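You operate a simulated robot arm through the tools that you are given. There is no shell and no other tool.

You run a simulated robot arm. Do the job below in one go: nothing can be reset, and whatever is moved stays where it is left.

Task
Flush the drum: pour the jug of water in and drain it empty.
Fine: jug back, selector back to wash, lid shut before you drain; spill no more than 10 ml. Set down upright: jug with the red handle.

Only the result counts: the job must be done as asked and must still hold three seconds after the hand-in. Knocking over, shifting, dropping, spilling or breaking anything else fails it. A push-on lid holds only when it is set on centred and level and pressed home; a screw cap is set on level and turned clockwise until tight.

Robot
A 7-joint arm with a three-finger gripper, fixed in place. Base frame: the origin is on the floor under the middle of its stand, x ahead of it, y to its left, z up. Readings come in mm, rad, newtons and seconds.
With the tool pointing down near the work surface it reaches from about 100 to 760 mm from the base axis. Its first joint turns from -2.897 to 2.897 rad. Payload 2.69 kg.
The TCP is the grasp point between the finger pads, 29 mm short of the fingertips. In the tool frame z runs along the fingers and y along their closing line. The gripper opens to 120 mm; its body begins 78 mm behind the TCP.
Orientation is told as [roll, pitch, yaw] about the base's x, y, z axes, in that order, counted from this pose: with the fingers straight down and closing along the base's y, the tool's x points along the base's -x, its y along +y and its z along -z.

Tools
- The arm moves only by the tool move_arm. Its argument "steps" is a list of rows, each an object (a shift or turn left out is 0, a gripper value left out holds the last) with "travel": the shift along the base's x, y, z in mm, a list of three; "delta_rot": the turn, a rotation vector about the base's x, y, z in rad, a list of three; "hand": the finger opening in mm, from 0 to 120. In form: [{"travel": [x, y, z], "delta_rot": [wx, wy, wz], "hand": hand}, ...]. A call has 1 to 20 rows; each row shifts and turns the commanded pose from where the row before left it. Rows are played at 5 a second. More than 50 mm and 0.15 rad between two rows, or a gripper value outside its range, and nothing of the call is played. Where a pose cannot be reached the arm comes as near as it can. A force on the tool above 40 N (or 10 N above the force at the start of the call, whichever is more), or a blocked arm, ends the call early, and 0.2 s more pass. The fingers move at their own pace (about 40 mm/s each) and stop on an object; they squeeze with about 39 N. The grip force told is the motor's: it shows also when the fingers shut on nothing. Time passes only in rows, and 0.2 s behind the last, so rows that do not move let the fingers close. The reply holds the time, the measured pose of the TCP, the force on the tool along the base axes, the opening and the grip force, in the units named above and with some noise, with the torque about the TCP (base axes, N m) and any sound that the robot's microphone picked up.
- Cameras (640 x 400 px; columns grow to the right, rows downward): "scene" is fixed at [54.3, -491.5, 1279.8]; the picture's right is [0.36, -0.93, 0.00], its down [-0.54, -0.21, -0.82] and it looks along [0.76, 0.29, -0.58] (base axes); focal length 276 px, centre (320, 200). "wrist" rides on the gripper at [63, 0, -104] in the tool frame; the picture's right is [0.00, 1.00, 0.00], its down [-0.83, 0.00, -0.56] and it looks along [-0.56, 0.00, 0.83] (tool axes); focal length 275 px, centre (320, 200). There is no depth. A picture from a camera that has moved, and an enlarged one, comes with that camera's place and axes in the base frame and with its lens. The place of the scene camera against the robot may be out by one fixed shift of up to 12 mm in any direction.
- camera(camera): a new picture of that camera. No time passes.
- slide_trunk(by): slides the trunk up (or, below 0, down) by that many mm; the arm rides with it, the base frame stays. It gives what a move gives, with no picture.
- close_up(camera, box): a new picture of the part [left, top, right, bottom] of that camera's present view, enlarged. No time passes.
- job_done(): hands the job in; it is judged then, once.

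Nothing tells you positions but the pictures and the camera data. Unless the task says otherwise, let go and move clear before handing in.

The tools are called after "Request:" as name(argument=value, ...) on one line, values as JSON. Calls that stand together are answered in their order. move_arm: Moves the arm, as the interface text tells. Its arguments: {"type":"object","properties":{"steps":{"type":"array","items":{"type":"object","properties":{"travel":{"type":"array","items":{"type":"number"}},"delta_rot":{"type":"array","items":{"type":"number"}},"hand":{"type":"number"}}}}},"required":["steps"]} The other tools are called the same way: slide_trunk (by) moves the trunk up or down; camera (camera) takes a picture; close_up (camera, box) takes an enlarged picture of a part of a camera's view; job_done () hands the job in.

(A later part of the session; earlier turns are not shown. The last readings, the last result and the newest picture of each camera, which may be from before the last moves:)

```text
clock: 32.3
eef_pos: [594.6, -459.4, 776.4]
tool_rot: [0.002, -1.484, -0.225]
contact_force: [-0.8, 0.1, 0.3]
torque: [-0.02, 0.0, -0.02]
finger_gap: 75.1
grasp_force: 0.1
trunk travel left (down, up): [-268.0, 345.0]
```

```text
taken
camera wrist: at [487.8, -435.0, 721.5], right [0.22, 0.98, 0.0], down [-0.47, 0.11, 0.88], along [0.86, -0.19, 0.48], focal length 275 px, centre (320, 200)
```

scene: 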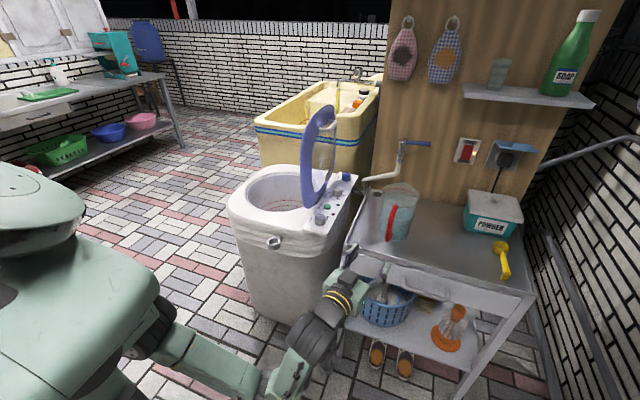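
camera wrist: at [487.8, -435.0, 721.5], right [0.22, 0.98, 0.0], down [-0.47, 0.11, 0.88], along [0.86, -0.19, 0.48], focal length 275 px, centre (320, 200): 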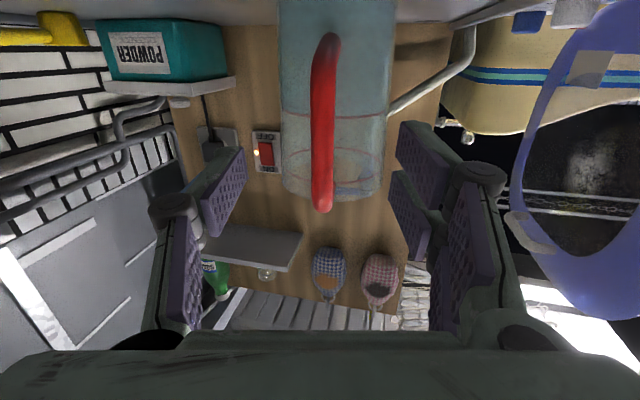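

Request:
move_arm(steps=[{"travel": [15, -3, -0.5]}, {"travel": [15, -3, -0.5]}, {"travel": [14, -3, -0.5]}, {"travel": [14, -3, -0.5]}, {}])

Request:
camera(camera="wrist")

Request:
close_up(camera="scene", box=[320, 150, 460, 290])

```text
clock: 33.5
eef_pos: [653.0, -472.1, 774.5]
tool_rot: [-0.003, -1.484, -0.218]
contact_force: [-0.7, 1.0, 0.1]
torque: [-0.02, -0.02, 0.01]
finger_gap: 75.3
grasp_force: 0.1
trunk travel left (down, up): [-268.0, 345.0]
```

```text
taken
camera wrist: at [546.6, -447.9, 719.4], right [0.22, 0.98, 0.0], down [-0.47, 0.11, 0.88], along [0.86, -0.19, 0.48], focal length 275 px, centre (320, 200)
```

wrist: 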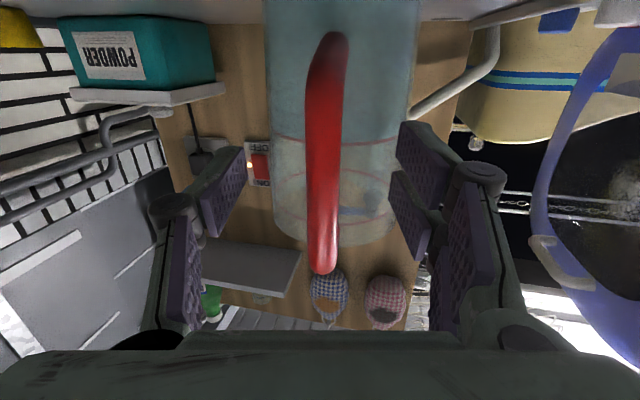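

```text
2.86 times, centred on (390, 220) of scene
camera zoom: at [54.3, -491.5, 1279.8], right [0.36, -0.93, 0.0], down [-0.54, -0.21, -0.82], along [0.76, 0.29, -0.58], focal length 787 px, centre (120, 143)
```

zoom: 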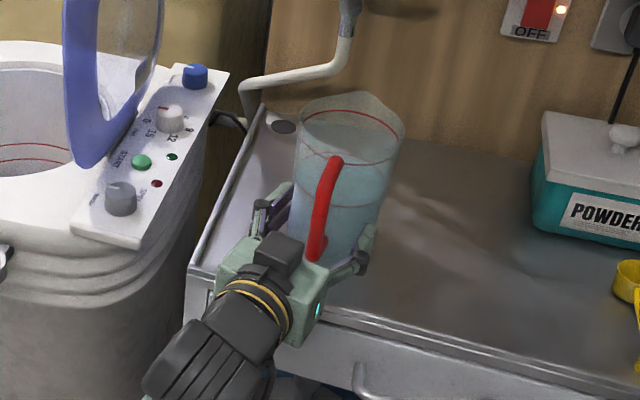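

The bar sits centred between the pads. I'm closing the fingers on it.

Request:
move_arm(steps=[{"hand": 0}, {}, {}, {}, {}, {}, {}])

Request:
camera(camera="wrist")

Request:
close_up(camera="scene", box=[320, 150, 460, 290])

```text
clock: 35.1
eef_pos: [653.3, -471.8, 774.1]
tool_rot: [0.002, -1.485, -0.224]
contact_force: [0.5, 1.3, 0.5]
torque: [0.11, -0.11, 0.02]
finger_gap: 13.3
grasp_force: 38.9
trunk travel left (down, up): [-268.0, 345.0]
```

```text
taken
camera wrist: at [546.6, -447.7, 719.3], right [0.22, 0.98, 0.0], down [-0.47, 0.11, 0.88], along [0.86, -0.19, 0.48], focal length 275 px, centre (320, 200)
```

wrist: 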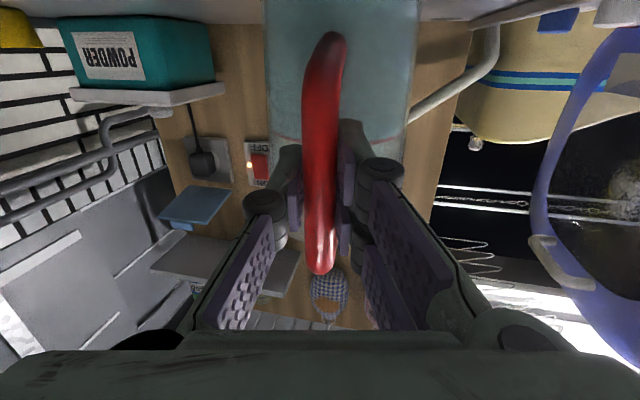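

```text
2.86 times, centred on (390, 220) of scene
camera zoom: at [54.3, -491.5, 1279.8], right [0.36, -0.93, 0.0], down [-0.54, -0.21, -0.82], along [0.76, 0.29, -0.58], focal length 787 px, centre (120, 143)
```

zoom: 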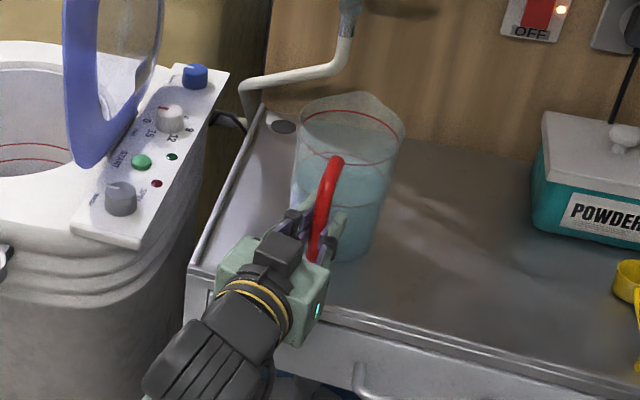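

The grip is solid: 13.3 mm gap at 39 N. I'll lift a little and check for slip or tilt.

Request:
move_arm(steps=[{"travel": [0, 0, 3]}, {"travel": [0, 0, 4]}, {"travel": [0, 0, 5]}, {"travel": [0, 0, 5]}, {}, {}])

Request:
camera(camera="wrist")

Request:
close_up(camera="scene", box=[320, 150, 460, 290])

```text
clock: 36.5
eef_pos: [652.3, -473.1, 789.2]
tool_rot: [0.009, -1.483, -0.23]
contact_force: [0.0, -0.2, -5.0]
torque: [0.07, 0.53, -0.04]
finger_gap: 13.4
grasp_force: 39.3
trunk travel left (down, up): [-268.0, 345.0]
```

```text
taken
camera wrist: at [545.7, -448.0, 735.5], right [0.22, 0.98, 0.0], down [-0.47, 0.11, 0.88], along [0.86, -0.19, 0.48], focal length 275 px, centre (320, 200)
```

wrist: 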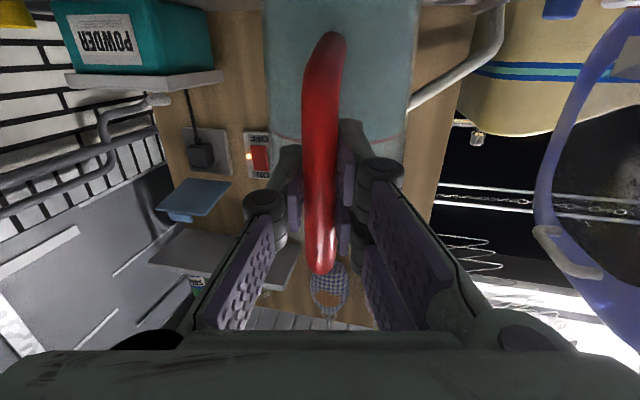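

```text
2.86 times, centred on (390, 220) of scene
camera zoom: at [54.3, -491.5, 1279.8], right [0.36, -0.93, 0.0], down [-0.54, -0.21, -0.82], along [0.76, 0.29, -0.58], focal length 787 px, centre (120, 143)
```

zoom: 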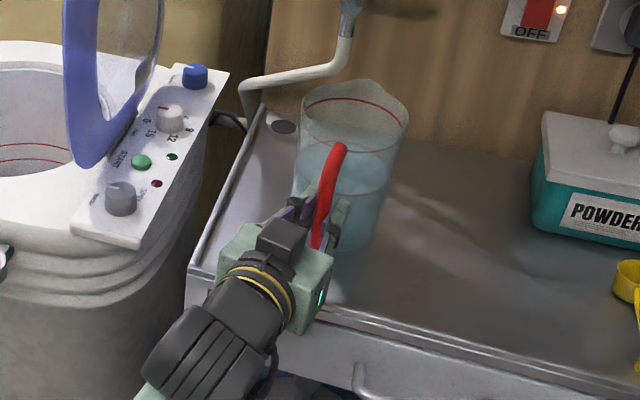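

It lifts cleanly, about 5 N and no slip. I'll continue up gently and then draw the jug back towards the robot.

Request:
move_arm(steps=[{"travel": [0, 0, 5]}, {"travel": [0, 0, 8]}, {"travel": [0, 0, 10]}, {"travel": [0, 0, 10]}, {"travel": [0, 0, 10]}, {"travel": [0, 0, 10]}, {"travel": [0, 0, 8]}, {"travel": [-3, 0, 5]}, {"travel": [-6, 1, 3]}, {"travel": [-10, 2, 0]}, {"travel": [-12, 2, 0]}, {"travel": [-12, 2, 0]}, {"travel": [-12, 2, 0]}, {"travel": [-12, 2, 0]}, {"travel": [-10, 2, 0]}, {"travel": [-6, 0, 0]}, {"travel": [-3, 0, 0]}, {}])

Request:
camera(camera="scene")

Request:
camera(camera="wrist")

```text
clock: 40.3
eef_pos: [565.9, -457.6, 860.2]
tool_rot: [0.005, -1.484, -0.226]
contact_force: [0.1, -0.2, -5.2]
torque: [0.0, 0.51, 0.03]
finger_gap: 13.3
grasp_force: 39.1
trunk travel left (down, up): [-268.0, 345.0]
```

```text
taken
```

scene: 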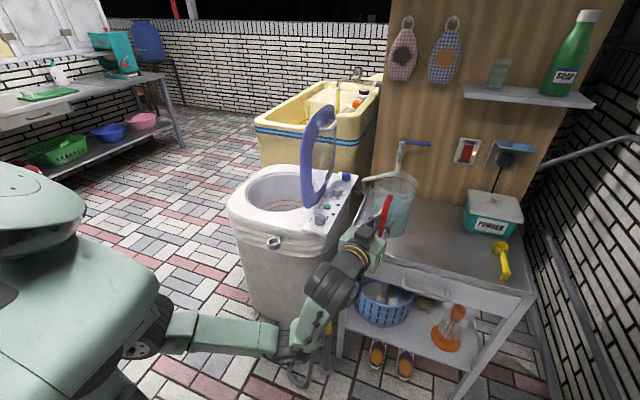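

```text
taken
camera wrist: at [460.1, -434.0, 804.2], right [0.22, 0.98, 0.0], down [-0.47, 0.11, 0.88], along [0.86, -0.19, 0.48], focal length 275 px, centre (320, 200)
```

wrist: 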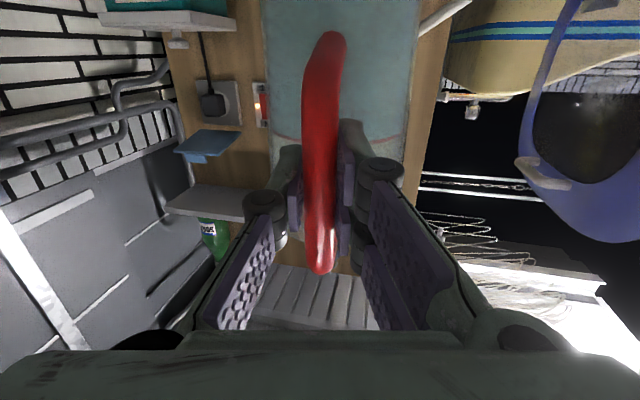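

The jug is upright and steady. I'll raise the trunk so the arm can reach over the drum, then swing across in front of the lid.

Request:
slide_trunk(by=170)

Request:
move_arm(steps=[{"travel": [-3, 5, 0]}, {"travel": [-5, 10, 0]}, {"travel": [-6, 15, 0], "delta_rot": [0, 0, 0.01]}, {"travel": [-6, 18, 0], "delta_rot": [0, 0, 0.01]}, {"travel": [-6, 18, 0], "delta_rot": [0, 0, 0.01]}, {"travel": [-6, 18, 0], "delta_rot": [0, 0, 0.01]}, {"travel": [-6, 15, 0], "delta_rot": [0, 0, 0.01]}, {"travel": [-4, 10, 0]}, {"travel": [-2, 5, 0]}, {}])

Request:
camera(camera="scene")

```text
clock: 42.2
eef_pos: [566.6, -458.3, 1028.3]
tool_rot: [0.006, -1.483, -0.229]
contact_force: [-0.7, 0.1, -5.8]
torque: [0.03, 0.53, 0.0]
finger_gap: 13.7
grasp_force: 38.6
trunk travel left (down, up): [-438.0, 175.0]
```

```text
clock: 44.4
eef_pos: [523.5, -344.4, 1029.6]
tool_rot: [0.003, -1.485, -0.173]
contact_force: [0.0, -0.5, -6.3]
torque: [-0.02, 0.53, 0.0]
finger_gap: 13.6
grasp_force: 39.1
trunk travel left (down, up): [-438.0, 175.0]
```

```text
taken
```

scene: 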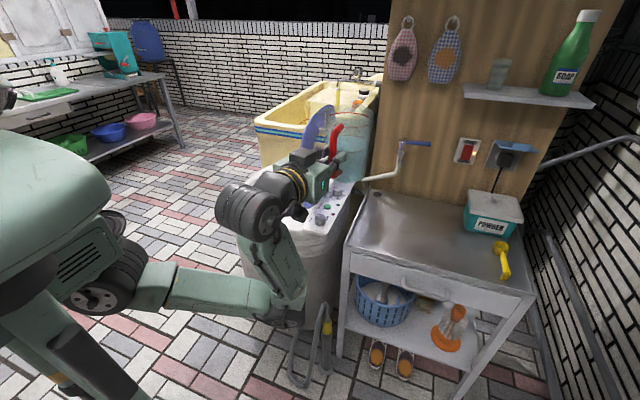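

Tracking well. I'll continue the sweep left to y≈-15, still clear in front of the lid.

Request:
move_arm(steps=[{"travel": [0, 6, 0]}, {"travel": [0, 12, 0], "delta_rot": [0, 0, 0.01]}, {"travel": [0, 18, 0], "delta_rot": [0, 0, 0.01]}, {"travel": [0, 20, 0], "delta_rot": [0, 0, 0.01]}, {"travel": [0, 20, 0], "delta_rot": [0, 0, 0.01]}, {"travel": [0, 20, 0], "delta_rot": [0, 0, 0.01]}, {"travel": [0, 20, 0], "delta_rot": [0, 0, 0.01]}, {"travel": [0, 20, 0], "delta_rot": [0, 0, 0.01]}, {"travel": [0, 20, 0], "delta_rot": [0, 0, 0.01]}, {"travel": [0, 20, 0], "delta_rot": [0, 0, 0.01]}, {"travel": [0, 20, 0], "delta_rot": [0, 0, 0.01]}, {"travel": [0, 20, 0]}, {"travel": [0, 20, 0]}, {"travel": [0, 20, 0]}, {"travel": [0, 20, 0]}, {"travel": [0, 18, 0]}, {"travel": [0, 15, 0]}, {"travel": [0, 10, 0]}, {"travel": [0, 6, 0]}, {}])

Request:
camera(camera="scene")

Request:
camera(camera="wrist")

```text
clock: 48.6
eef_pos: [545.4, -57.7, 1097.5]
tool_rot: [-0.001, -1.479, -0.072]
contact_force: [0.1, -0.1, -5.7]
torque: [-0.03, 0.51, 0.02]
finger_gap: 13.4
grasp_force: 39.1
out of reach, approached as far as the arm can: row 9, 10, 11, 12, 13, 14, 15, 16, 17
trunk travel left (down, up): [-438.0, 175.0]
```

```text
taken
```

scene: 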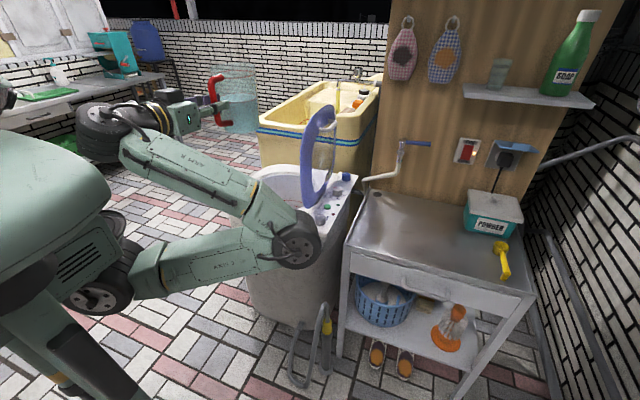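

```text
taken
camera wrist: at [436.0, -49.5, 1042.7], right [0.07, 1.0, 0.0], down [-0.48, 0.04, 0.88], along [0.88, -0.06, 0.48], focal length 275 px, centre (320, 200)
```

wrist: 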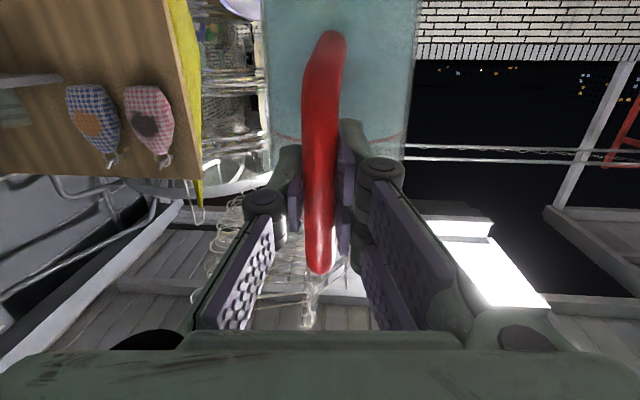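

The jug is upright and on the drum side of the lid; the arm was only folded too close to its base. I'll move forward over the drum and down a little.

Request:
move_arm(steps=[{"travel": [4, 2, -3]}, {"travel": [8, 4, -6]}, {"travel": [12, 5, -9]}, {"travel": [12, 5, -9]}, {"travel": [12, 5, -9]}, {"travel": [12, 5, -9]}, {"travel": [12, 5, -9]}, {"travel": [12, 4, -9]}, {"travel": [8, 2, -6]}, {"travel": [4, 1, -3]}, {}])

Request:
camera(camera="scene")

```text
clock: 51.0
eef_pos: [650.8, -20.8, 1039.6]
tool_rot: [0.001, -1.483, -0.075]
contact_force: [0.4, 0.4, -5.8]
torque: [-0.02, 0.55, 0.02]
finger_gap: 13.4
grasp_force: 38.8
out of reach, approached as far as the arm can: row 1, 2, 3, 5, 8
trunk travel left (down, up): [-438.0, 175.0]
```

```text
taken
```

scene: 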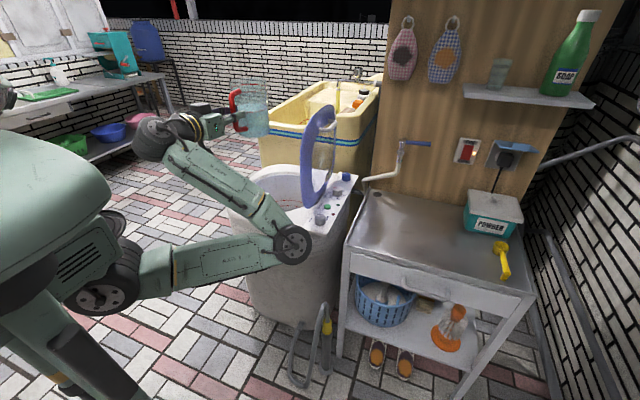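

The jug is over the drum mouth side, upright. I'm starting the tilt slowly while lowering; no water should flow before about 45°.

Request:
move_arm(steps=[{"travel": [2, 0, -4], "delta_rot": [0.003, 0.04, 0]}, {"travel": [2, 0, -8], "delta_rot": [0.005, 0.07, 0]}, {"travel": [2, 1, -10], "delta_rot": [0.006, 0.08, 0]}, {"travel": [2, 1, -12], "delta_rot": [0.006, 0.08, 0]}, {"travel": [2, 1, -12], "delta_rot": [0.006, 0.08, 0]}, {"travel": [2, 1, -12], "delta_rot": [0.006, 0.08, 0]}, {"travel": [2, 1, -12], "delta_rot": [0.006, 0.08, 0]}, {"travel": [2, 1, -12], "delta_rot": [0.006, 0.08, 0]}, {"travel": [1, 0, -8], "delta_rot": [0.005, 0.06, 0]}, {"travel": [0, 0, -4], "delta_rot": [0.003, 0.03, 0]}, {}])

Request:
camera(camera="scene")

Request:
camera(camera="wrist")

```text
clock: 53.4
eef_pos: [666.2, -14.1, 946.3]
tool_rot: [0.005, -0.8, -0.078]
contact_force: [-1.0, 0.4, -6.1]
torque: [-0.04, 0.25, 0.04]
finger_gap: 13.4
grasp_force: 39.1
trunk travel left (down, up): [-438.0, 175.0]
```

```text
taken
```

scene: 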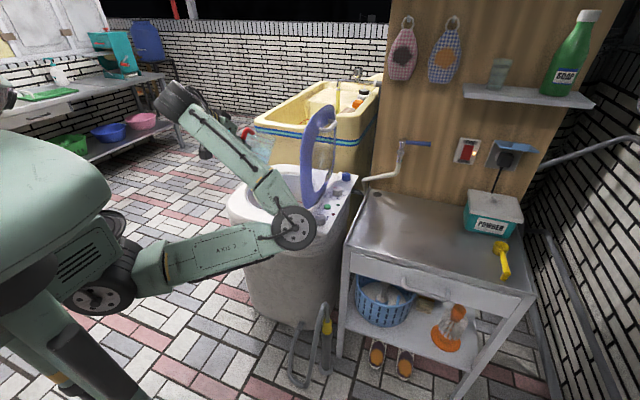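

```text
taken
camera wrist: at [547.5, -6.0, 972.5], right [0.07, 1.0, 0.0], down [0.18, -0.01, 0.98], along [0.98, -0.07, -0.18], focal length 275 px, centre (320, 200)
```

wrist: 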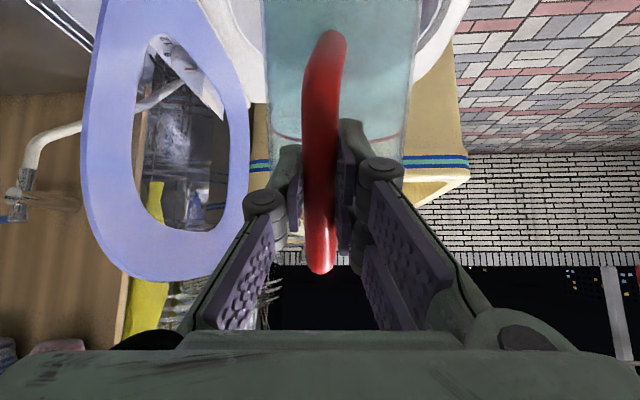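

Tilted 39° with nothing lost so far. Continuing the pour at a gentle rate, keeping the spout above the opening.

Request:
move_arm(steps=[{"travel": [1, 0, -5], "delta_rot": [0.003, 0.04, 0]}, {"travel": [1, 0, -6], "delta_rot": [0.003, 0.045, 0]}, {"travel": [2, 0, -6], "delta_rot": [0.003, 0.045, 0]}, {"travel": [2, 0, -6], "delta_rot": [0.003, 0.045, 0]}, {"travel": [2, 0, -5], "delta_rot": [0.003, 0.045, 0]}, {"travel": [3, 0, -5], "delta_rot": [0.003, 0.045, 0]}, {"travel": [3, 0, -4], "delta_rot": [0.003, 0.045, 0]}, {"travel": [3, 0, -3], "delta_rot": [0.003, 0.04, 0]}, {}, {}])

Request:
camera(camera="wrist")

Request:
close_up(camera="scene", box=[190, 80, 370, 260])

```text
clock: 55.6
eef_pos: [682.3, -13.8, 906.5]
tool_rot: [0.002, -0.45, -0.075]
contact_force: [0.1, -0.5, -4.0]
torque: [-0.03, 0.04, -0.01]
finger_gap: 13.6
grasp_force: 39.0
trunk travel left (down, up): [-438.0, 175.0]
```

```text
taken
camera wrist: at [581.0, -7.1, 971.5], right [0.07, 1.0, 0.0], down [0.51, -0.03, 0.86], along [0.86, -0.06, -0.51], focal length 275 px, centre (320, 200)
```

wrist: 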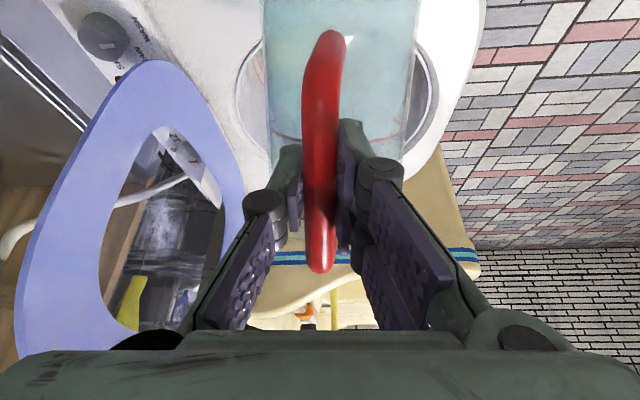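

```text
2.22 times, centred on (280, 170) of scene
camera zoom: at [54.3, -491.5, 1279.8], right [0.36, -0.93, 0.0], down [-0.54, -0.21, -0.82], along [0.76, 0.29, -0.58], focal length 612 px, centre (409, 267)
```

zoom: 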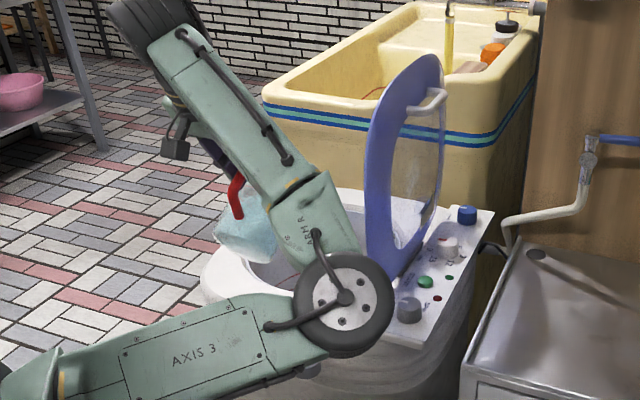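

About 200 ml has gone in and it's landing in the drum. For the last part I need more reach, so I'll tip back slightly to stop the flow, raise the trunk and lower the hand by the same amount.

Request:
move_arm(steps=[{}, {}, {"travel": [0, 0, 0], "delta_rot": [-0.003, -0.05, 0]}, {"travel": [0, 0, 0], "delta_rot": [-0.003, -0.05, 0]}, {"travel": [0, 0, 0], "delta_rot": [-0.003, -0.05, 0]}, {}])

Request:
slide_trunk(by=130)

Request:
move_arm(steps=[{"travel": [1, 0, -8]}, {"travel": [1, 0, -12]}, {"travel": [1, 0, -14]}, {"travel": [1, 0, -14]}, {"travel": [1, 0, -14]}, {"travel": [1, 0, -14]}, {"travel": [1, 0, -14]}, {"travel": [1, 0, -14]}, {"travel": [1, 0, -12]}, {"travel": [1, 0, -8]}, {}])

Request:
camera(camera="scene")

Request:
camera(camera="wrist")

```text
clock: 57.0
eef_pos: [682.4, -14.8, 905.4]
tool_rot: [0.003, -0.6, -0.076]
contact_force: [0.8, 0.3, -5.1]
torque: [-0.05, 0.1, 0.0]
finger_gap: 13.5
grasp_force: 38.6
trunk travel left (down, up): [-438.0, 175.0]
```

```text
clock: 58.6
eef_pos: [683.2, -14.0, 1035.7]
tool_rot: [0.004, -0.6, -0.075]
contact_force: [0.8, 0.1, -6.0]
torque: [-0.01, 0.08, -0.02]
finger_gap: 13.1
grasp_force: 38.8
trunk travel left (down, up): [-568.0, 45.0]
```

```text
clock: 61.0
eef_pos: [692.2, -14.9, 911.1]
tool_rot: [0.004, -0.602, -0.075]
contact_force: [0.0, -0.6, -4.7]
torque: [-0.02, 0.15, 0.0]
finger_gap: 13.4
grasp_force: 39.0
trunk travel left (down, up): [-568.0, 45.0]
```

```text
taken
```

scene: 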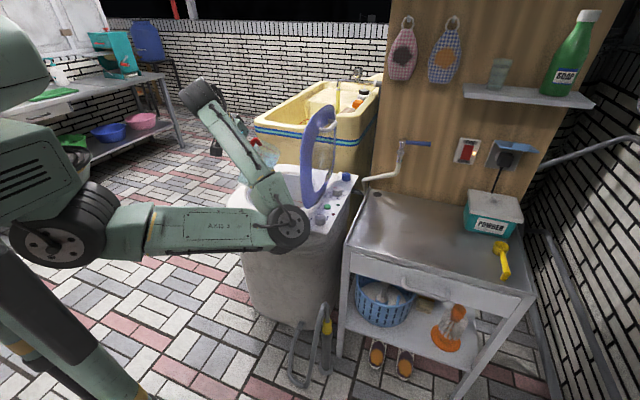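

```text
taken
camera wrist: at [582.9, -7.0, 960.5], right [0.07, 1.0, 0.0], down [0.37, -0.03, 0.93], along [0.93, -0.06, -0.37], focal length 275 px, centre (320, 200)
```

wrist: 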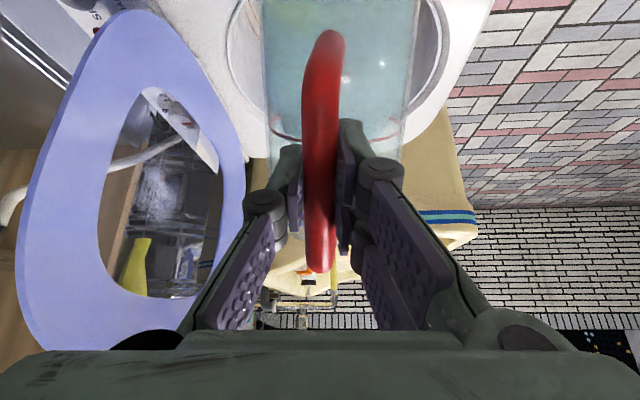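

The jug is over the mouth again at about 50° tilt. I'm pouring the rest now, turning slowly to just past 90° while moving forward.

Request:
move_arm(steps=[{"travel": [1, 0, -1], "delta_rot": [0.003, 0.045, 0]}, {"travel": [1, 0, -1], "delta_rot": [0.003, 0.045, 0]}, {"travel": [2, 0, -1], "delta_rot": [0.003, 0.045, 0]}, {"travel": [2, 0, -1], "delta_rot": [0.003, 0.045, 0]}, {"travel": [2, 0, -1], "delta_rot": [0.003, 0.045, 0]}, {"travel": [2, 0, -1], "delta_rot": [0.003, 0.045, 0]}, {"travel": [3, 0, -1], "delta_rot": [0.003, 0.045, 0]}, {"travel": [3, 0, -1], "delta_rot": [0.003, 0.045, 0]}, {"travel": [3, 0, -1], "delta_rot": [0.003, 0.045, 0]}, {"travel": [3, 0, -1], "delta_rot": [0.003, 0.045, 0]}, {}, {}])

Request:
camera(camera="wrist")

Request:
close_up(camera="scene", box=[190, 80, 370, 260])

```text
clock: 63.6
eef_pos: [715.5, -14.6, 901.9]
tool_rot: [0.0, -0.151, -0.073]
contact_force: [-0.3, 1.0, -3.0]
torque: [-0.02, -0.04, 0.0]
finger_gap: 13.5
grasp_force: 39.1
trunk travel left (down, up): [-568.0, 45.0]
```

```text
taken
camera wrist: at [637.5, -9.0, 994.4], right [0.07, 1.0, 0.0], down [0.74, -0.05, 0.67], along [0.67, -0.05, -0.74], focal length 275 px, centre (320, 200)
```

wrist: 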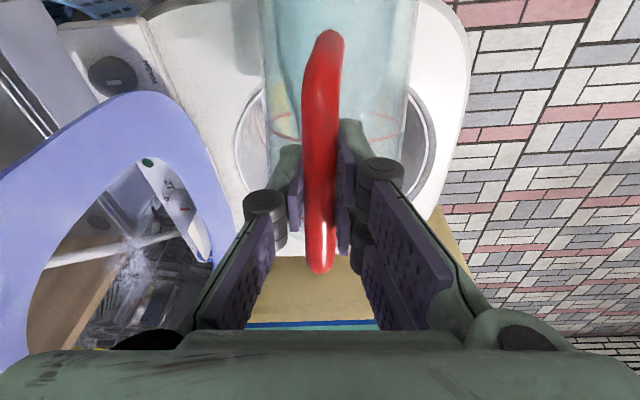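

```text
2.22 times, centred on (280, 170) of scene
camera zoom: at [54.3, -491.5, 1279.8], right [0.36, -0.93, 0.0], down [-0.54, -0.21, -0.82], along [0.76, 0.29, -0.58], focal length 612 px, centre (409, 267)
```

zoom: 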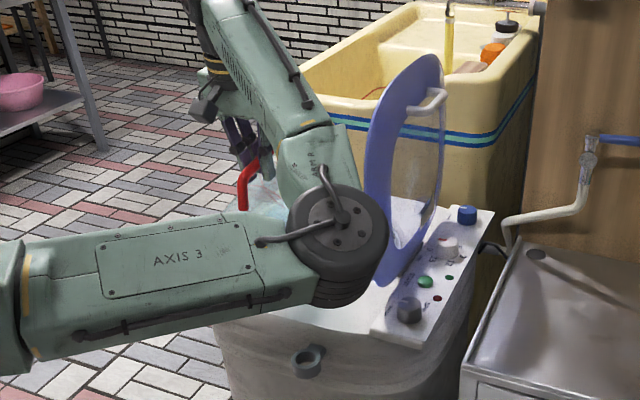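

Nearly empty, with the force down to about 3 N. Final few degrees and a pause to let it run out.

Request:
move_arm(steps=[{"travel": [3, 0, -1], "delta_rot": [0.003, 0.045, 0]}, {"travel": [3, 0, -1], "delta_rot": [0.003, 0.045, 0]}, {"travel": [3, 0, 0], "delta_rot": [0.003, 0.045, 0]}, {"travel": [3, 0, 0], "delta_rot": [0.003, 0.045, 0]}, {"travel": [3, 0, 0], "delta_rot": [0.003, 0.045, 0]}, {"travel": [2, 0, 0], "delta_rot": [0.003, 0.045, 0]}, {}, {}, {}, {}])

Request:
camera(camera="wrist")

Request:
camera(camera="scene")

```text
clock: 65.8
eef_pos: [732.2, -15.0, 900.4]
tool_rot: [0.0, 0.12, -0.074]
contact_force: [-0.1, 0.3, 0.1]
torque: [0.01, -0.03, 0.01]
finger_gap: 13.0
grasp_force: 38.7
trunk travel left (down, up): [-568.0, 45.0]
```

```text
taken
camera wrist: at [682.2, -10.8, 1009.8], right [0.07, 1.0, 0.0], down [0.89, -0.06, 0.45], along [0.45, -0.03, -0.89], focal length 275 px, centre (320, 200)
```

wrist: 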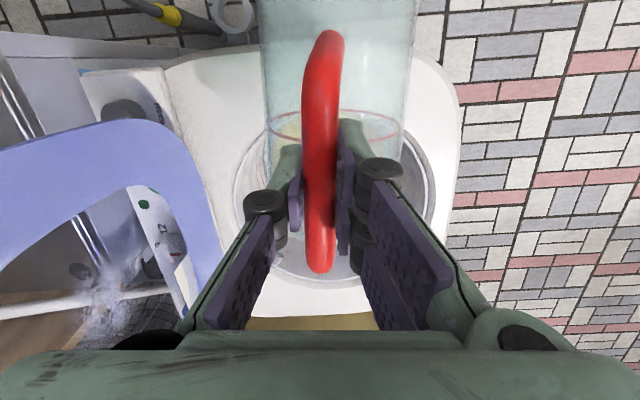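

```text
taken
```

scene: 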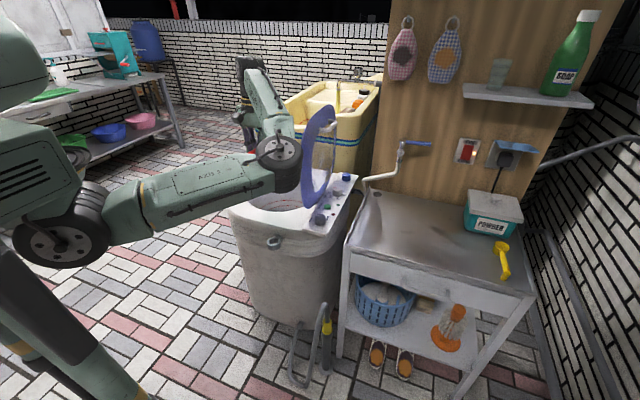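

The force reads about zero, so the jug looks empty. I'll zoom in to confirm and look for spills on the drum top.

Request:
close_up(camera="wrist", box=[160, 0, 470, 200])

Request:
close_up(camera="wrist", box=[220, 120, 450, 320])

Request:
close_up(camera="scene", box=[210, 150, 370, 260])

```text
2.00 times, centred on (315, 100) of wrist
camera zoom: at [682.2, -10.8, 1009.8], right [0.07, 1.0, 0.0], down [0.89, -0.06, 0.45], along [0.45, -0.03, -0.89], focal length 551 px, centre (330, 400)
```

zoom: 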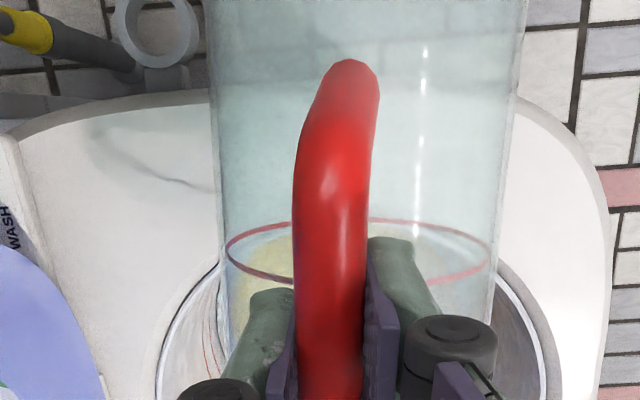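

```text
2.00 times, centred on (335, 220) of wrist
camera zoom: at [682.2, -10.8, 1009.8], right [0.07, 1.0, 0.0], down [0.89, -0.06, 0.45], along [0.45, -0.03, -0.89], focal length 551 px, centre (290, 160)
```

zoom: 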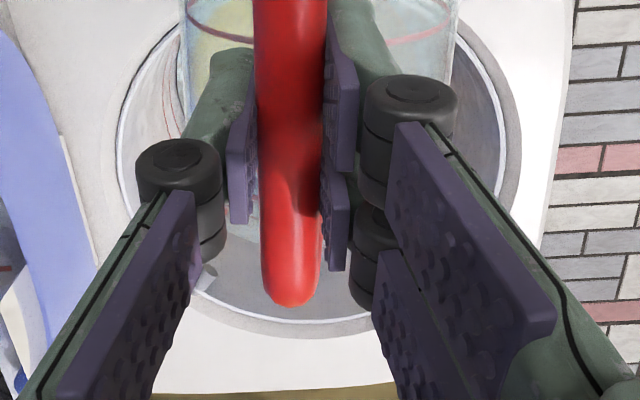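

```text
3.64 times, centred on (290, 205) of scene
camera zoom: at [54.3, -491.5, 1279.8], right [0.36, -0.93, 0.0], down [-0.54, -0.21, -0.82], along [0.76, 0.29, -0.58], focal length 1002 px, centre (429, 182)
```

zoom: 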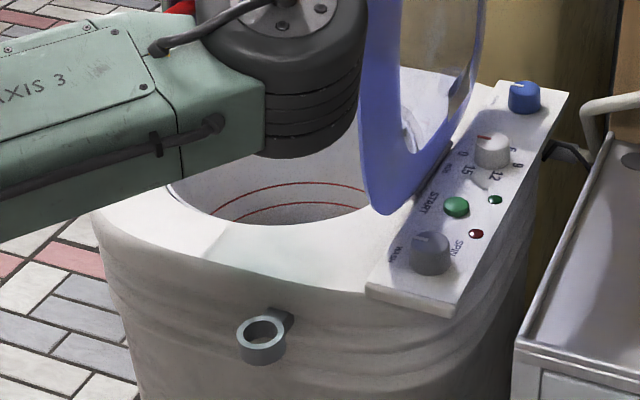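

No spill visible and the jug reads empty. I'll let it drip a moment, then reverse the same path: tilt back over the drum first.

Request:
move_arm(steps=[{}, {}, {}, {}, {"travel": [-2, 0, 0], "delta_rot": [-0.005, -0.07, 0]}, {"travel": [-3, 0, 0], "delta_rot": [-0.006, -0.08, 0]}, {"travel": [-4, 0, 1], "delta_rot": [-0.006, -0.08, 0]}, {"travel": [-5, 0, 1], "delta_rot": [-0.006, -0.08, 0]}, {"travel": [-5, 0, 1], "delta_rot": [-0.006, -0.08, 0]}, {"travel": [-5, 0, 2], "delta_rot": [-0.006, -0.08, 0]}, {"travel": [-5, 0, 2], "delta_rot": [-0.006, -0.08, 0]}, {"travel": [-5, 0, 2], "delta_rot": [-0.006, -0.08, 0]}, {"travel": [-5, 0, 2], "delta_rot": [-0.006, -0.08, 0]}, {}])

Request:
move_arm(steps=[{"travel": [-1, 0, 8]}, {"travel": [-1, 0, 14]}, {"travel": [-1, 0, 18]}, {"travel": [-1, 0, 18]}, {"travel": [-1, 0, 18]}, {"travel": [-1, 0, 18]}, {"travel": [-1, 0, 18]}, {"travel": [-1, 0, 10]}, {}])

Request:
camera(camera="wrist")

```text
clock: 68.8
eef_pos: [692.0, -16.7, 910.7]
tool_rot: [-0.003, -0.593, -0.073]
contact_force: [-0.6, -0.1, -1.4]
torque: [-0.02, -0.02, 0.02]
finger_gap: 13.3
grasp_force: 38.5
trunk travel left (down, up): [-568.0, 45.0]
```

```text
clock: 70.8
eef_pos: [683.3, -15.0, 1034.3]
tool_rot: [-0.002, -0.589, -0.075]
contact_force: [-0.1, -0.7, -0.7]
torque: [-0.01, 0.06, -0.02]
finger_gap: 12.8
grasp_force: 38.5
trunk travel left (down, up): [-568.0, 45.0]
```

```text
taken
camera wrist: at [573.8, -6.1, 1084.3], right [0.07, 1.0, 0.0], down [0.38, -0.02, 0.92], along [0.92, -0.07, -0.38], focal length 275 px, centre (320, 200)
```

wrist: 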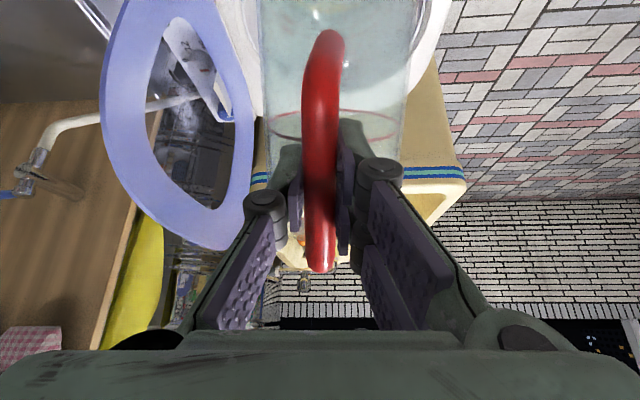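

The jug is empty, only about 1 N left. Continuing the reverse path: trunk back down, then upright.

Request:
slide_trunk(by=-130)

Request:
move_arm(steps=[{"travel": [-4, 0, 8], "delta_rot": [-0.005, -0.07, 0]}, {"travel": [-4, 0, 13], "delta_rot": [-0.006, -0.08, 0]}, {"travel": [-4, 0, 16], "delta_rot": [-0.007, -0.1, 0]}, {"travel": [-4, 0, 18], "delta_rot": [-0.007, -0.1, 0]}, {"travel": [-4, -1, 18], "delta_rot": [-0.007, -0.1, 0]}, {"travel": [-4, -1, 18], "delta_rot": [-0.007, -0.1, 0]}, {"travel": [-4, -1, 18], "delta_rot": [-0.007, -0.1, 0]}, {"travel": [-3, -1, 14], "delta_rot": [-0.007, -0.1, 0]}, {"travel": [-2, -1, 10], "delta_rot": [-0.006, -0.085, 0]}, {"travel": [0, 0, 4], "delta_rot": [-0.004, -0.06, 0]}, {}])

Request:
camera(camera="scene")

Request:
camera(camera="wrist")

```text
clock: 72.4
eef_pos: [682.7, -15.1, 903.9]
tool_rot: [0.0, -0.589, -0.074]
contact_force: [0.0, -1.0, -1.5]
torque: [0.05, 0.09, 0.0]
finger_gap: 13.5
grasp_force: 39.0
trunk travel left (down, up): [-438.0, 175.0]
```

```text
clock: 74.8
eef_pos: [649.7, -19.5, 1040.3]
tool_rot: [0.029, -1.489, -0.101]
contact_force: [0.0, 0.6, -1.2]
torque: [0.0, 0.06, 0.01]
finger_gap: 12.8
grasp_force: 39.2
trunk travel left (down, up): [-438.0, 175.0]
```

```text
taken
```

scene: 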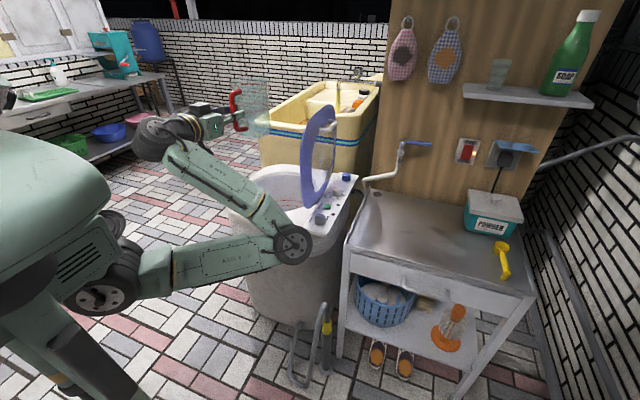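

```text
taken
camera wrist: at [541.7, -11.4, 984.7], right [0.07, 1.0, 0.0], down [-0.48, 0.04, 0.87], along [0.87, -0.06, 0.49], focal length 275 px, centre (320, 200)
```

wrist: 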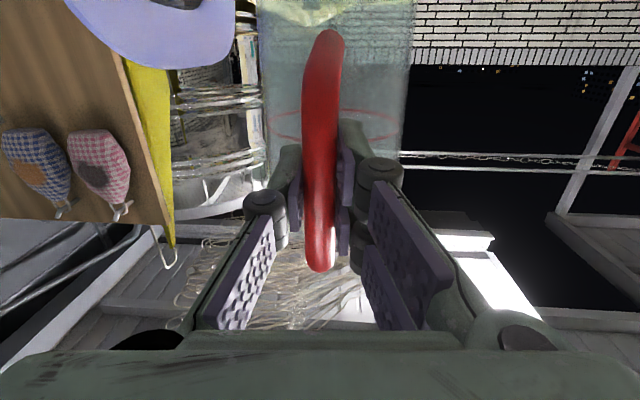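

The jug is upright again and empty. Now I'm going back around the front of the lid, passing high.

Request:
move_arm(steps=[{"travel": [-8, -5, 6]}, {"travel": [-12, -7, 9]}, {"travel": [-12, -8, 9]}, {"travel": [-12, -8, 9]}, {"travel": [-12, -10, 9]}, {"travel": [-5, -18, 4]}, {"travel": [-4, -20, 0], "delta_rot": [0, 0, -0.01]}, {"travel": [-4, -20, 0], "delta_rot": [0, 0, -0.01]}, {"travel": [-4, -20, 0], "delta_rot": [0, 0, -0.01]}, {"travel": [-4, -20, 0], "delta_rot": [0, 0, -0.01]}, {"travel": [-5, -20, -2], "delta_rot": [0, 0, -0.01]}, {"travel": [-6, -20, -4], "delta_rot": [0, 0, -0.01]}, {"travel": [-6, -20, -6], "delta_rot": [0, 0, -0.01]}, {"travel": [-6, -20, -8], "delta_rot": [0, 0, -0.01]}, {"travel": [-6, -20, -8], "delta_rot": [0, 0, -0.01]}, {"travel": [-5, -20, -8], "delta_rot": [0, 0, -0.01]}, {"travel": [-5, -20, -8]}, {"travel": [-4, -20, -8]}, {"travel": [-2, -10, -4]}, {}])

Request:
camera(camera="scene")

```text
clock: 79.0
eef_pos: [529.1, -325.9, 1030.6]
tool_rot: [0.028, -1.486, -0.201]
contact_force: [0.2, 0.0, -1.8]
torque: [0.02, 0.09, 0.0]
finger_gap: 12.8
grasp_force: 38.8
trunk travel left (down, up): [-438.0, 175.0]
```

```text
taken
```

scene: 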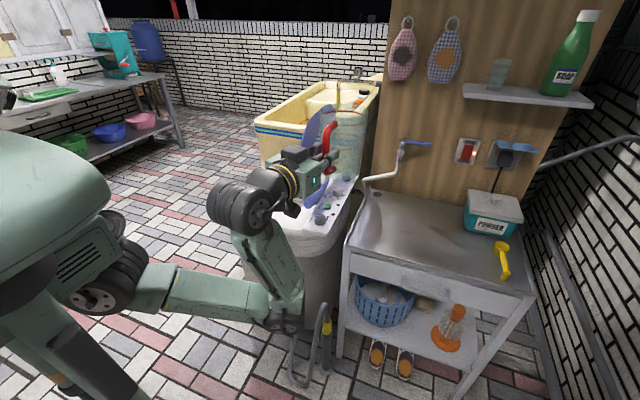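

Past the lid. Next, to the table front, trunk down, then above the jug's original spot.

Request:
move_arm(steps=[{"travel": [4, -10, 0], "delta_rot": [0, 0, -0.006]}, {"travel": [5, -17, 0], "delta_rot": [0, 0, -0.006]}, {"travel": [5, -18, 0], "delta_rot": [0, 0, -0.006]}, {"travel": [5, -18, 0], "delta_rot": [0, 0, -0.006]}, {"travel": [5, -18, 0], "delta_rot": [0, 0, -0.006]}, {"travel": [5, -18, 0], "delta_rot": [0, 0, -0.006]}, {"travel": [4, -17, 0], "delta_rot": [0, 0, -0.006]}, {"travel": [3, -16, 0], "delta_rot": [0, 0, -0.007]}, {}])

Request:
slide_trunk(by=-170)

Request:
camera(camera="scene")

Request:
camera(camera="wrist")

```text
clock: 81.0
eef_pos: [564.3, -458.0, 1030.9]
tool_rot: [0.027, -1.486, -0.25]
contact_force: [0.0, -0.6, -0.2]
torque: [-0.01, 0.1, 0.01]
finger_gap: 13.3
grasp_force: 38.4
trunk travel left (down, up): [-438.0, 175.0]
```

```text
clock: 82.9
eef_pos: [564.8, -457.4, 859.8]
tool_rot: [0.027, -1.489, -0.252]
contact_force: [0.1, -0.5, -1.2]
torque: [0.0, 0.09, 0.0]
finger_gap: 12.8
grasp_force: 38.9
trunk travel left (down, up): [-268.0, 345.0]
```

```text
taken
```

scene: 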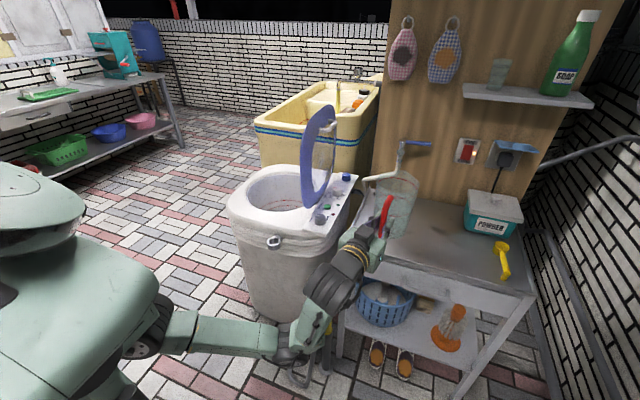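

```text
taken
camera wrist: at [458.5, -433.7, 805.1], right [0.22, 0.98, 0.0], down [-0.47, 0.11, 0.87], along [0.85, -0.19, 0.48], focal length 275 px, centre (320, 200)
```

wrist: 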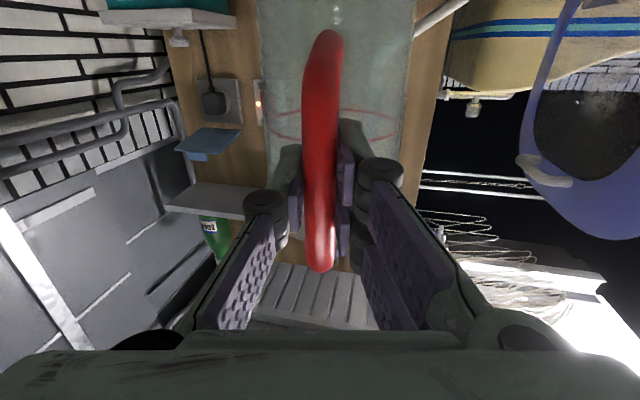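

Same relation as at pick-up. I'll move forward above the original place and lower.

Request:
move_arm(steps=[{"travel": [8, -1, 0]}, {"travel": [12, -2, 0]}, {"travel": [12, -2, 0]}, {"travel": [12, -2, 0]}, {"travel": [12, -2, 0]}, {"travel": [12, -2, 0]}, {"travel": [12, -2, 0]}, {"travel": [8, -1.5, 0]}, {"travel": [0, 0, -8]}, {"travel": [0, 0, -12]}, {"travel": [0, 0, -12]}, {"travel": [0, 0, -12]}, {"travel": [0, 0, -12]}, {"travel": [0, 0, -10]}, {"travel": [0, 0, -6]}, {"travel": [0, 0, -3]}, {}])

Request:
camera(camera="wrist")

Request:
close_up(camera="scene", box=[320, 150, 460, 290])

```text
clock: 86.5
eef_pos: [651.4, -473.2, 785.4]
tool_rot: [0.029, -1.49, -0.253]
contact_force: [-0.7, -0.7, -1.6]
torque: [-0.04, 0.09, 0.0]
finger_gap: 12.9
grasp_force: 38.9
trunk travel left (down, up): [-268.0, 345.0]
```

```text
taken
camera wrist: at [546.2, -448.2, 729.9], right [0.22, 0.98, 0.0], down [-0.47, 0.11, 0.87], along [0.85, -0.19, 0.49], focal length 275 px, centre (320, 200)
```

wrist: 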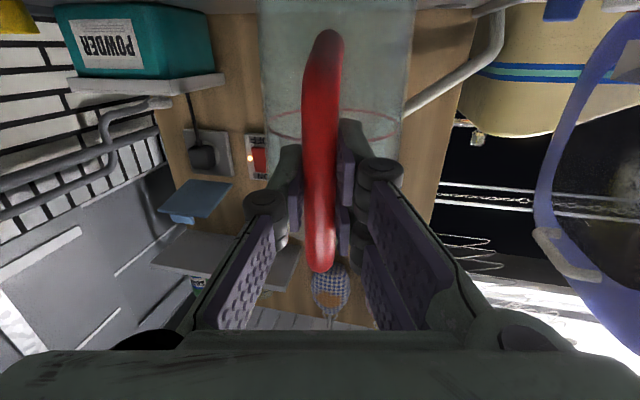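

```text
2.86 times, centred on (390, 220) of scene
camera zoom: at [54.3, -491.5, 1279.8], right [0.36, -0.93, 0.0], down [-0.54, -0.21, -0.82], along [0.76, 0.29, -0.58], focal length 787 px, centre (120, 143)
```

zoom: 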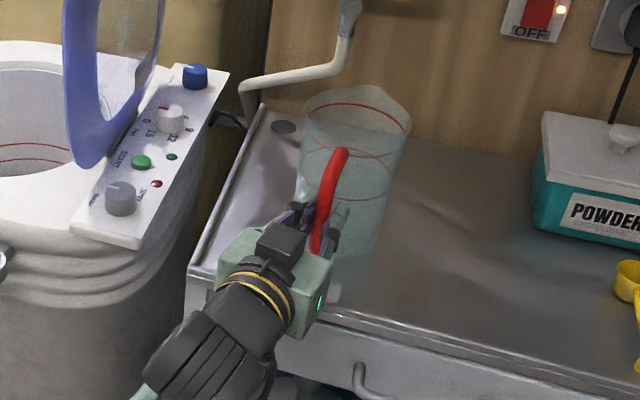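

Slow descent to the table now, watching the contact force.

Request:
move_arm(steps=[{"travel": [0, 0, -3]}, {"travel": [0, 0, -3]}, {"travel": [0, 0, -2]}, {"travel": [0, 0, -1.5]}, {"travel": [0, 0, -1]}, {}, {}])

Request:
close_up(camera="scene", box=[350, 170, 440, 260])

```text
clock: 88.1
eef_pos: [652.5, -472.5, 775.9]
tool_rot: [0.016, -1.491, -0.242]
contact_force: [0.7, 0.3, 5.8]
torque: [-0.16, -0.83, -0.01]
finger_gap: 13.0
grasp_force: 38.9
trunk travel left (down, up): [-268.0, 345.0]
```

```text
4.44 times, centred on (395, 215) of scene
camera zoom: at [54.3, -491.5, 1279.8], right [0.36, -0.93, 0.0], down [-0.54, -0.21, -0.82], along [0.76, 0.29, -0.58], focal length 1225 px, centre (-13, 133)
```

zoom: 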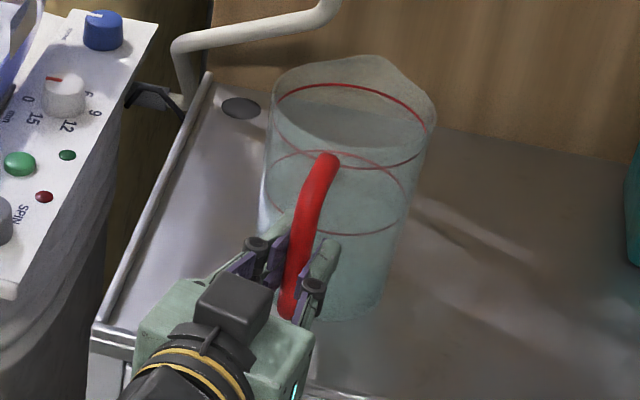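

The far edge of the base touches first, so I'll level the jug slightly and set it down evenly.

Request:
move_arm(steps=[{"travel": [0, 0, 0], "delta_rot": [-0.0022, -0.0098, 0]}, {"travel": [0, 0, -0.5], "delta_rot": [-0.0011, -0.005, 0]}, {"travel": [0, 0, -0.5]}, {}, {}])

```text
clock: 89.3
eef_pos: [652.6, -472.7, 773.6]
tool_rot: [0.036, -1.505, -0.256]
contact_force: [-0.2, 0.8, 1.7]
torque: [0.03, -0.03, -0.01]
finger_gap: 13.0
grasp_force: 39.2
trunk travel left (down, up): [-268.0, 345.0]
```

Resting flat now, with the torque near zero. Releasing and checking.

Request:
move_arm(steps=[{"hand": 25}, {"hand": 45}, {"hand": 75}, {}, {}, {}])

Request:
camera(camera="wrist")

Request:
close_up(camera="scene", box=[350, 170, 440, 260])

```text
clock: 90.7
eef_pos: [652.2, -472.9, 774.4]
tool_rot: [0.035, -1.501, -0.256]
contact_force: [0.3, 0.8, -0.2]
torque: [0.0, 0.02, -0.01]
finger_gap: 75.1
grasp_force: 0.0
trunk travel left (down, up): [-268.0, 345.0]
```

```text
taken
camera wrist: at [547.6, -448.8, 716.9], right [0.22, 0.98, 0.0], down [-0.49, 0.11, 0.87], along [0.85, -0.19, 0.5], focal length 275 px, centre (320, 200)
```

wrist: 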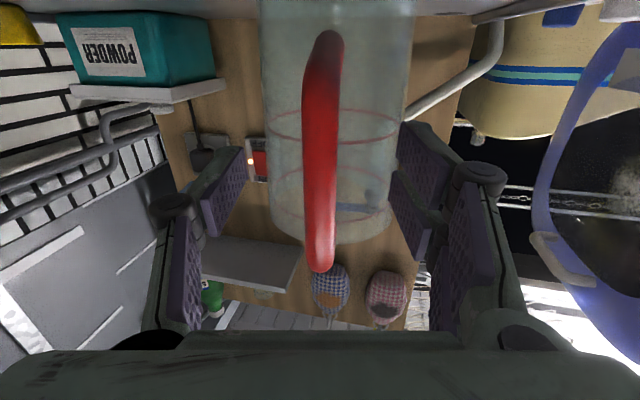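

```text
4.44 times, centred on (395, 215) of scene
camera zoom: at [54.3, -491.5, 1279.8], right [0.36, -0.93, 0.0], down [-0.54, -0.21, -0.82], along [0.76, 0.29, -0.58], focal length 1225 px, centre (-13, 133)
```

zoom: 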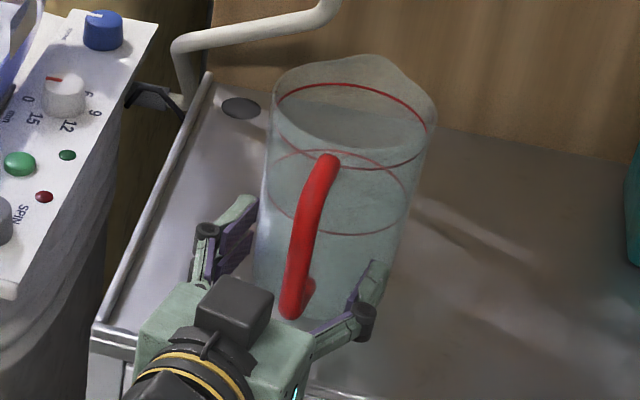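

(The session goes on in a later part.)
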